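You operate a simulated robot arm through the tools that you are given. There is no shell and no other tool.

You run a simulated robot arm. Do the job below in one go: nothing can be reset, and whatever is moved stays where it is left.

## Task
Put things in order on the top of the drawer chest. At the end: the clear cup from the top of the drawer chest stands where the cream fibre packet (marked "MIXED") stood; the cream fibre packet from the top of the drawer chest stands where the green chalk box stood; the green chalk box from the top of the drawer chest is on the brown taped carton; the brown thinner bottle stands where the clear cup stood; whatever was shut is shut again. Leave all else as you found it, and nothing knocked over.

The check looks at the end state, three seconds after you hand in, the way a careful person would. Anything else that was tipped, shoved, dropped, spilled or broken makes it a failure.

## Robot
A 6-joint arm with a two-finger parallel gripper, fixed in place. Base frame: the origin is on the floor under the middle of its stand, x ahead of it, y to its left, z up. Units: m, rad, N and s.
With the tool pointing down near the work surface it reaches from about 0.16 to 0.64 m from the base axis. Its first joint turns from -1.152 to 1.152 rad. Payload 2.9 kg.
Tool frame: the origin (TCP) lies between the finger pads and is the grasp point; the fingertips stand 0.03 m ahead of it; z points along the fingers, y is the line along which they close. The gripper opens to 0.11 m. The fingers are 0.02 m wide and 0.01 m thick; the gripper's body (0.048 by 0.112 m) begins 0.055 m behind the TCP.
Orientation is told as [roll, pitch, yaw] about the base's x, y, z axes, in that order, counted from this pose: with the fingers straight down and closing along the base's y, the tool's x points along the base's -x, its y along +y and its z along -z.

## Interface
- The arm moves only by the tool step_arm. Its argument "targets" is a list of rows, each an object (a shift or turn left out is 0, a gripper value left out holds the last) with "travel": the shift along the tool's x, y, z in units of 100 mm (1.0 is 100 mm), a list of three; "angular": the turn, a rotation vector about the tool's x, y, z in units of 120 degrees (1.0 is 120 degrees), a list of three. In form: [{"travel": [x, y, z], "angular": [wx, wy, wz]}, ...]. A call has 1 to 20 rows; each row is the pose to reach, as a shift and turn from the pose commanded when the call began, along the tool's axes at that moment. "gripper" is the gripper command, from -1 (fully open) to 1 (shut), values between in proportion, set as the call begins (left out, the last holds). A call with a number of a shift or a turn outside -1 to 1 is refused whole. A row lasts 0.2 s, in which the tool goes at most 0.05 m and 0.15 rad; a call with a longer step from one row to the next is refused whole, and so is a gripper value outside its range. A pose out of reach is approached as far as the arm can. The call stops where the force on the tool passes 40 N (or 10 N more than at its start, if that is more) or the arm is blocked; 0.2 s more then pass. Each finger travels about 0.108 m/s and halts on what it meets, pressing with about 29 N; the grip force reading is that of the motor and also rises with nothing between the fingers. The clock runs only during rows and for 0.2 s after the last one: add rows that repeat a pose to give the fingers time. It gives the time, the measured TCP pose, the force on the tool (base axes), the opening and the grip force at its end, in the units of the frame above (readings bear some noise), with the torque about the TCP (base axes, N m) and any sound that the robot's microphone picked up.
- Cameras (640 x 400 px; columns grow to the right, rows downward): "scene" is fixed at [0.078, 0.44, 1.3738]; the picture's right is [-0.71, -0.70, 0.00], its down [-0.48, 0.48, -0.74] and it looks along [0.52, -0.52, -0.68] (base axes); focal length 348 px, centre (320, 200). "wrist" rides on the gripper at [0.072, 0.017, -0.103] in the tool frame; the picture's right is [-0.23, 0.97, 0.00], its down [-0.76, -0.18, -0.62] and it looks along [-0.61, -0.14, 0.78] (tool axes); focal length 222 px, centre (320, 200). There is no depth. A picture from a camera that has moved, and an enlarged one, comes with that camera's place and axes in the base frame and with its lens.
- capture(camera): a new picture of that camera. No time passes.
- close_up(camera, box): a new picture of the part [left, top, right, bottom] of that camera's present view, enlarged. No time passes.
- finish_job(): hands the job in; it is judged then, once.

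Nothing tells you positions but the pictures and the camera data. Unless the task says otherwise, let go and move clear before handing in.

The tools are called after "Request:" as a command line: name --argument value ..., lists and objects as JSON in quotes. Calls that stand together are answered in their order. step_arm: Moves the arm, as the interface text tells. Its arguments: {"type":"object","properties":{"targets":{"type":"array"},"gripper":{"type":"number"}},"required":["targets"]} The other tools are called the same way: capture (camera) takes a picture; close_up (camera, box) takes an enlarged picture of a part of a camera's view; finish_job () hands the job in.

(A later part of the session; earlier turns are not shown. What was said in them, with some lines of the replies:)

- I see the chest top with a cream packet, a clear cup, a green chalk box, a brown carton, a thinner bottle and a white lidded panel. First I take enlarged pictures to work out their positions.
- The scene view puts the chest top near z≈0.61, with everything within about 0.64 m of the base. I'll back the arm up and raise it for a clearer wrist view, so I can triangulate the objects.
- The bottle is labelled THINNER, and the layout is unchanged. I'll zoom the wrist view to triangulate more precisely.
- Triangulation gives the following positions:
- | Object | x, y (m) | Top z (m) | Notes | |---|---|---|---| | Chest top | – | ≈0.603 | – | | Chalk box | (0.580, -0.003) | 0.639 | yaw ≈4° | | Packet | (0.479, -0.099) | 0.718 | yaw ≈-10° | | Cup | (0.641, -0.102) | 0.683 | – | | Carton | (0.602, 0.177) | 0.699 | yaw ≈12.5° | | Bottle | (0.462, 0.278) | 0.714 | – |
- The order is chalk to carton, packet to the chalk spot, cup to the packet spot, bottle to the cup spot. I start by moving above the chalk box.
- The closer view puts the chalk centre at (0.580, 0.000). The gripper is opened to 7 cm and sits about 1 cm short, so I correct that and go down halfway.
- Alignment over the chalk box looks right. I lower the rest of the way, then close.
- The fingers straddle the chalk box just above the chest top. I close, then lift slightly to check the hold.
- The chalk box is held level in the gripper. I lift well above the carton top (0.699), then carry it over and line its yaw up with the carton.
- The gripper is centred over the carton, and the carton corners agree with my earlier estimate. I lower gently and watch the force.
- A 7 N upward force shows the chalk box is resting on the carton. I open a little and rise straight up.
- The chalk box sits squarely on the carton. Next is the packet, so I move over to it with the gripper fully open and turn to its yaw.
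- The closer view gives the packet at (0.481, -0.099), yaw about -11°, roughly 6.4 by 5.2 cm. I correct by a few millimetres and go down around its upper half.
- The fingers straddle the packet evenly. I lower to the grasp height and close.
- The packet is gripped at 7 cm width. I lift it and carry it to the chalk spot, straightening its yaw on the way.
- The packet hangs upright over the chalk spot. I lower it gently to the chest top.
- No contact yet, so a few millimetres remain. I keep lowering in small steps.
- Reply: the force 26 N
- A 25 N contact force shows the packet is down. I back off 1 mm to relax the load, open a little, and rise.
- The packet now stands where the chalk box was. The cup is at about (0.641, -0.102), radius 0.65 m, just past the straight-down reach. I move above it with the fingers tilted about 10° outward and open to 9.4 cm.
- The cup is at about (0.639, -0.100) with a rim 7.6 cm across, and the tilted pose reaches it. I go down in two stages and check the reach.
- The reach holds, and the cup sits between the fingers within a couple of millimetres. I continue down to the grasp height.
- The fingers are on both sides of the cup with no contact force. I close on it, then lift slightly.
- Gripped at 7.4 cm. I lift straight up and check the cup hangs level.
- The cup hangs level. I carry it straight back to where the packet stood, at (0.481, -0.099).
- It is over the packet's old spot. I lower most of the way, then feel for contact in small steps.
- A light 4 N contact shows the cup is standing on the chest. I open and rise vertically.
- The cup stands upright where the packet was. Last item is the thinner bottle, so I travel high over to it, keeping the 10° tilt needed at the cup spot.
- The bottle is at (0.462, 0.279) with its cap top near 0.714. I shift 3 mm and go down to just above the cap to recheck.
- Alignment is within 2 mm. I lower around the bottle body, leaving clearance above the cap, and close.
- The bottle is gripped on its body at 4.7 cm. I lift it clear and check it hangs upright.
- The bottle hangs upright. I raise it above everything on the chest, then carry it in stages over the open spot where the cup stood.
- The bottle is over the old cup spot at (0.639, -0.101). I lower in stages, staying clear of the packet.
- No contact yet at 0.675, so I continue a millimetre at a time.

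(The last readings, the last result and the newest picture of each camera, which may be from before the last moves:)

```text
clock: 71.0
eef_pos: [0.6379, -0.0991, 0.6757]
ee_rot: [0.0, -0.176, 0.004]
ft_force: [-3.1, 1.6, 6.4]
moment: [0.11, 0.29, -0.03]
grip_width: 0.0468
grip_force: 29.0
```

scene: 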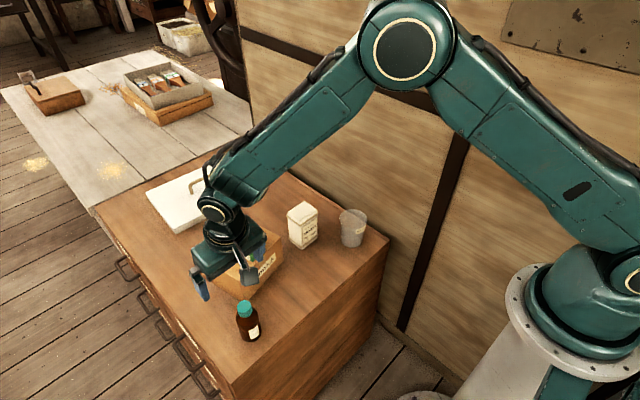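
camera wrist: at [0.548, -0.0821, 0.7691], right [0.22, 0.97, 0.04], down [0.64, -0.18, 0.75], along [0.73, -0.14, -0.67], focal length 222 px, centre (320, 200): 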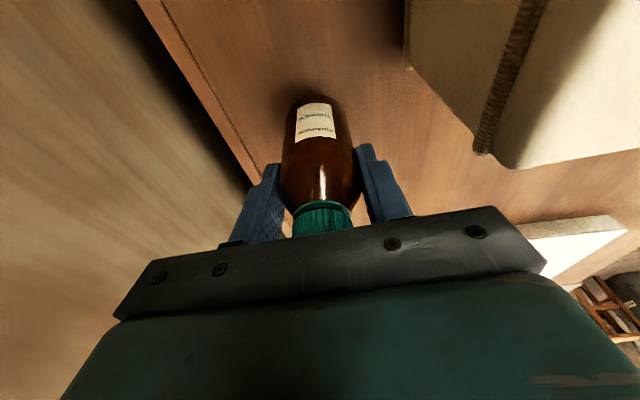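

A 6 N contact shows the bottle is down. I release it, opening moderately because the packet is close, and rise vertically.

Request:
step_arm --targets '[{"travel": [0, 0, 0]}, {"travel": [0, 0, 0]}, {"travel": [0, 0, 0]}]' --gripper -0.5

Request:
step_arm --targets '[{"travel": [-0.01, 0, -0.06]}, {"travel": [-0.05, 0, -0.3]}, {"travel": [-0.1, 0, -0.57]}, {"travel": [-0.14, 0, -0.8]}, {"travel": [-0.174, 0, -0.985]}]'

Request:
step_arm --targets '[{"travel": [-0.04, 0, -0.2]}, {"travel": [-0.08, 0, -0.45]}, {"travel": [-0.12, 0, -0.7]}, {"travel": [-0.174, 0, -0.985]}, {"travel": [-0.174, 0, -0.985]}]'

Request:
capture --camera "scene"

Request:
capture --camera "wrist"

Request:
close_up --camera "scene" --box '[190, 160, 400, 320]'

```text
clock: 71.8
eef_pos: [0.6373, -0.0995, 0.6743]
ee_rot: [0.0, -0.175, 0.003]
ft_force: [-0.8, 0.9, 0.8]
moment: [0.0, -0.02, 0.01]
grip_width: 0.0824
grip_force: 0.0
```

```text
clock: 73.0
eef_pos: [0.6408, -0.0981, 0.7738]
ee_rot: [0.0, -0.176, 0.002]
ft_force: [0.6, 0.0, 0.1]
moment: [0.03, 0.0, 0.03]
grip_width: 0.0824
grip_force: 0.1
```

```text
clock: 74.2
eef_pos: [0.639, -0.1002, 0.8737]
ee_rot: [-0.001, -0.173, 0.003]
ft_force: [-0.4, -0.6, 0.2]
moment: [-0.02, 0.01, 0.0]
grip_width: 0.0825
grip_force: 0.1
```

```text
taken
```

scene: 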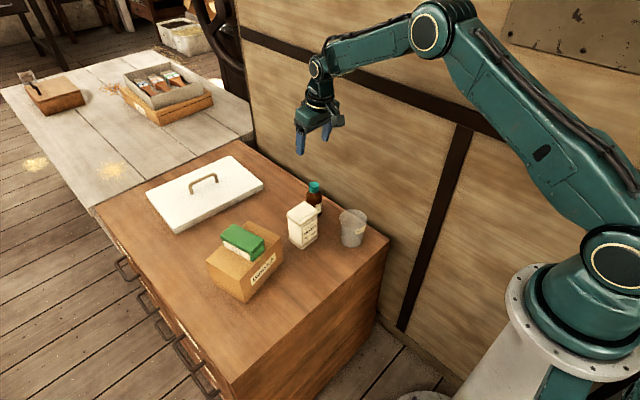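

```text
taken
camera wrist: at [0.5487, -0.0845, 0.9637], right [0.22, 0.97, 0.04], down [0.64, -0.18, 0.75], along [0.73, -0.14, -0.67], focal length 222 px, centre (320, 200)
```

wrist: 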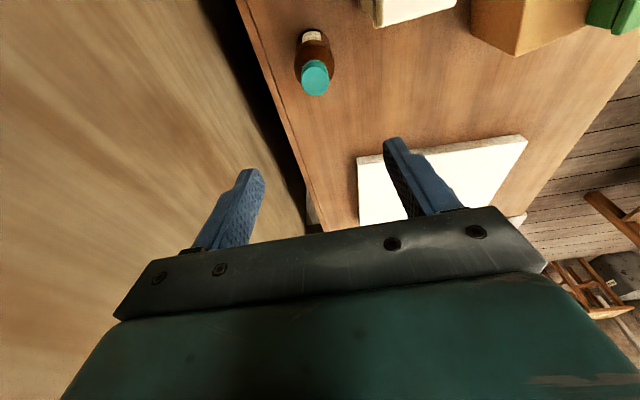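

```text
2.50 times, centred on (295, 240) of scene
camera zoom: at [0.078, 0.44, 1.3738], right [-0.71, -0.7, 0.0], down [-0.48, 0.48, -0.74], along [0.52, -0.52, -0.68], focal length 870 px, centre (382, 100)
```

zoom: 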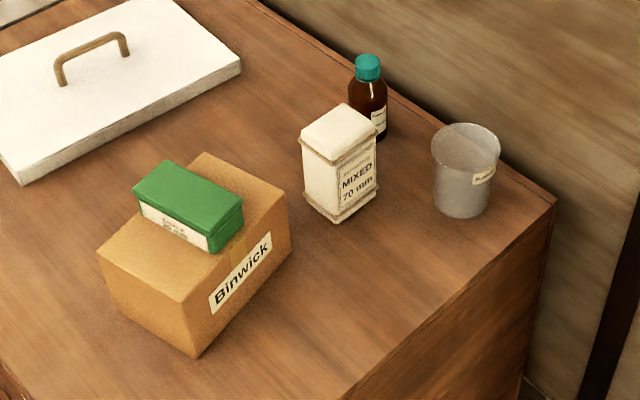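

All four items are in place and upright: chalk box on the carton, packet on the chalk spot, cup on the packet spot, bottle on the cup spot. The white lid, the drawers and the carton look untouched, so I retract the arm and take a final look.

Request:
step_arm --targets '[{"travel": [0.2, 0, -0.15], "angular": [0, 0.017, 0]}, {"travel": [0.4, 0, -0.3], "angular": [0, 0.034, 0]}, {"travel": [0.6, 0, -0.45], "angular": [0, 0.05, 0]}, {"travel": [0.8, 0, -0.6], "angular": [0, 0.067, 0]}, {"travel": [0.9, 0, -0.667], "angular": [0, 0.0833, 0]}, {"travel": [0.9, 0, -0.667], "angular": [0, 0.0833, 0]}]'

Request:
step_arm --targets '[{"travel": [0.25, 0, 0]}, {"travel": [0.5, 0, 0]}, {"travel": [0.75, 0, 0]}, {"travel": [1.0, 0, 0]}, {"travel": [1.0, 0, 0]}]' --gripper -1

Request:
capture --camera "scene"

Request:
close_up --camera "scene" --box '[190, 160, 400, 320]'

Request:
capture --camera "wrist"

```text
clock: 75.6
eef_pos: [0.5378, -0.0998, 0.923]
ee_rot: [0.001, 0.0, 0.004]
ft_force: [0.9, 1.1, 0.9]
moment: [-0.03, -0.01, -0.02]
grip_width: 0.0823
grip_force: 0.2
```

```text
clock: 76.8
eef_pos: [0.4378, -0.1015, 0.9236]
ee_rot: [0.001, 0.0, 0.004]
ft_force: [-0.2, -0.2, -0.6]
moment: [0.01, 0.01, -0.04]
grip_width: 0.1099
grip_force: 0.0
```

```text
taken
```

scene: 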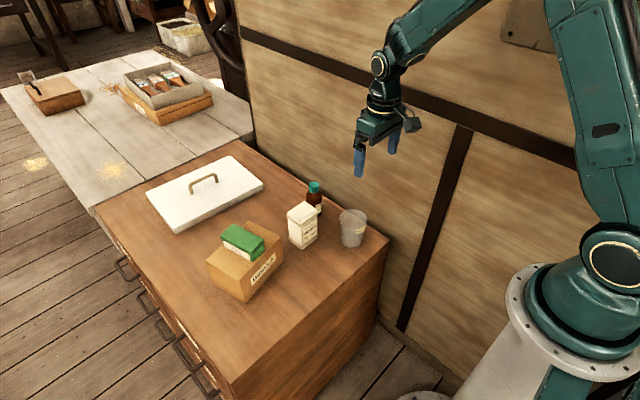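

```text
2.50 times, centred on (295, 240) of scene
camera zoom: at [0.078, 0.44, 1.3738], right [-0.71, -0.7, 0.0], down [-0.48, 0.48, -0.74], along [0.52, -0.52, -0.68], focal length 870 px, centre (382, 100)
```

zoom: 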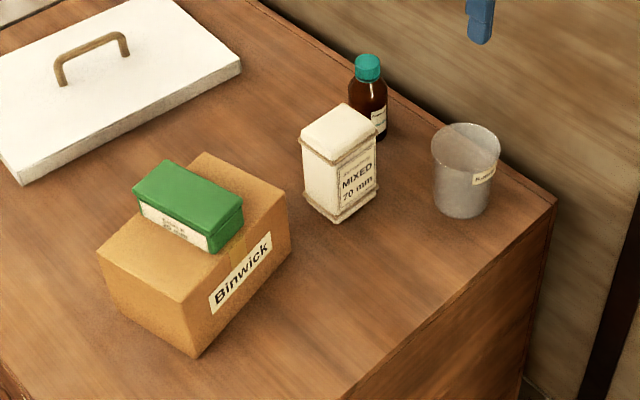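

```text
taken
camera wrist: at [0.3656, -0.0857, 1.0276], right [0.22, 0.97, 0.0], down [0.76, -0.17, 0.62], along [0.61, -0.14, -0.78], focal length 222 px, centre (320, 200)
```

wrist: 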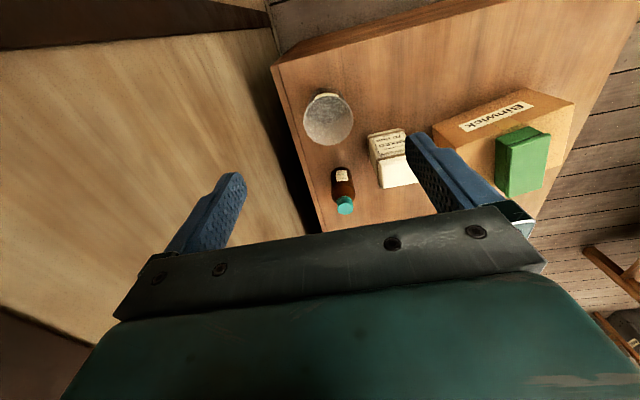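

The final pictures show every item upright in its place and the gripper empty, open and well clear. I hand the job in.

Request:
finish_job

```text
The job is handed in.
```

The four items on the drawer chest are rearranged as asked, and I have handed the job in. In the final pictures all four stand upright, and the gripper is empty, open and clear of the chest.

- **Clear cup:** stands where the cream fibre packet stood.
- **Cream fibre packet ("MIXED"):** stands where the green chalk box stood, turned about 11° from how it was before.
- **Green chalk box:** rests on the brown taped carton, fully within its top.
- **Brown thinner bottle:** stands where the clear cup stood.

By the camera measurements, each item is within about a centimetre of its target. I opened nothing, so there was nothing to shut again. The white lid, the drawers and the carton look the same as at the start, and nothing was knocked over.
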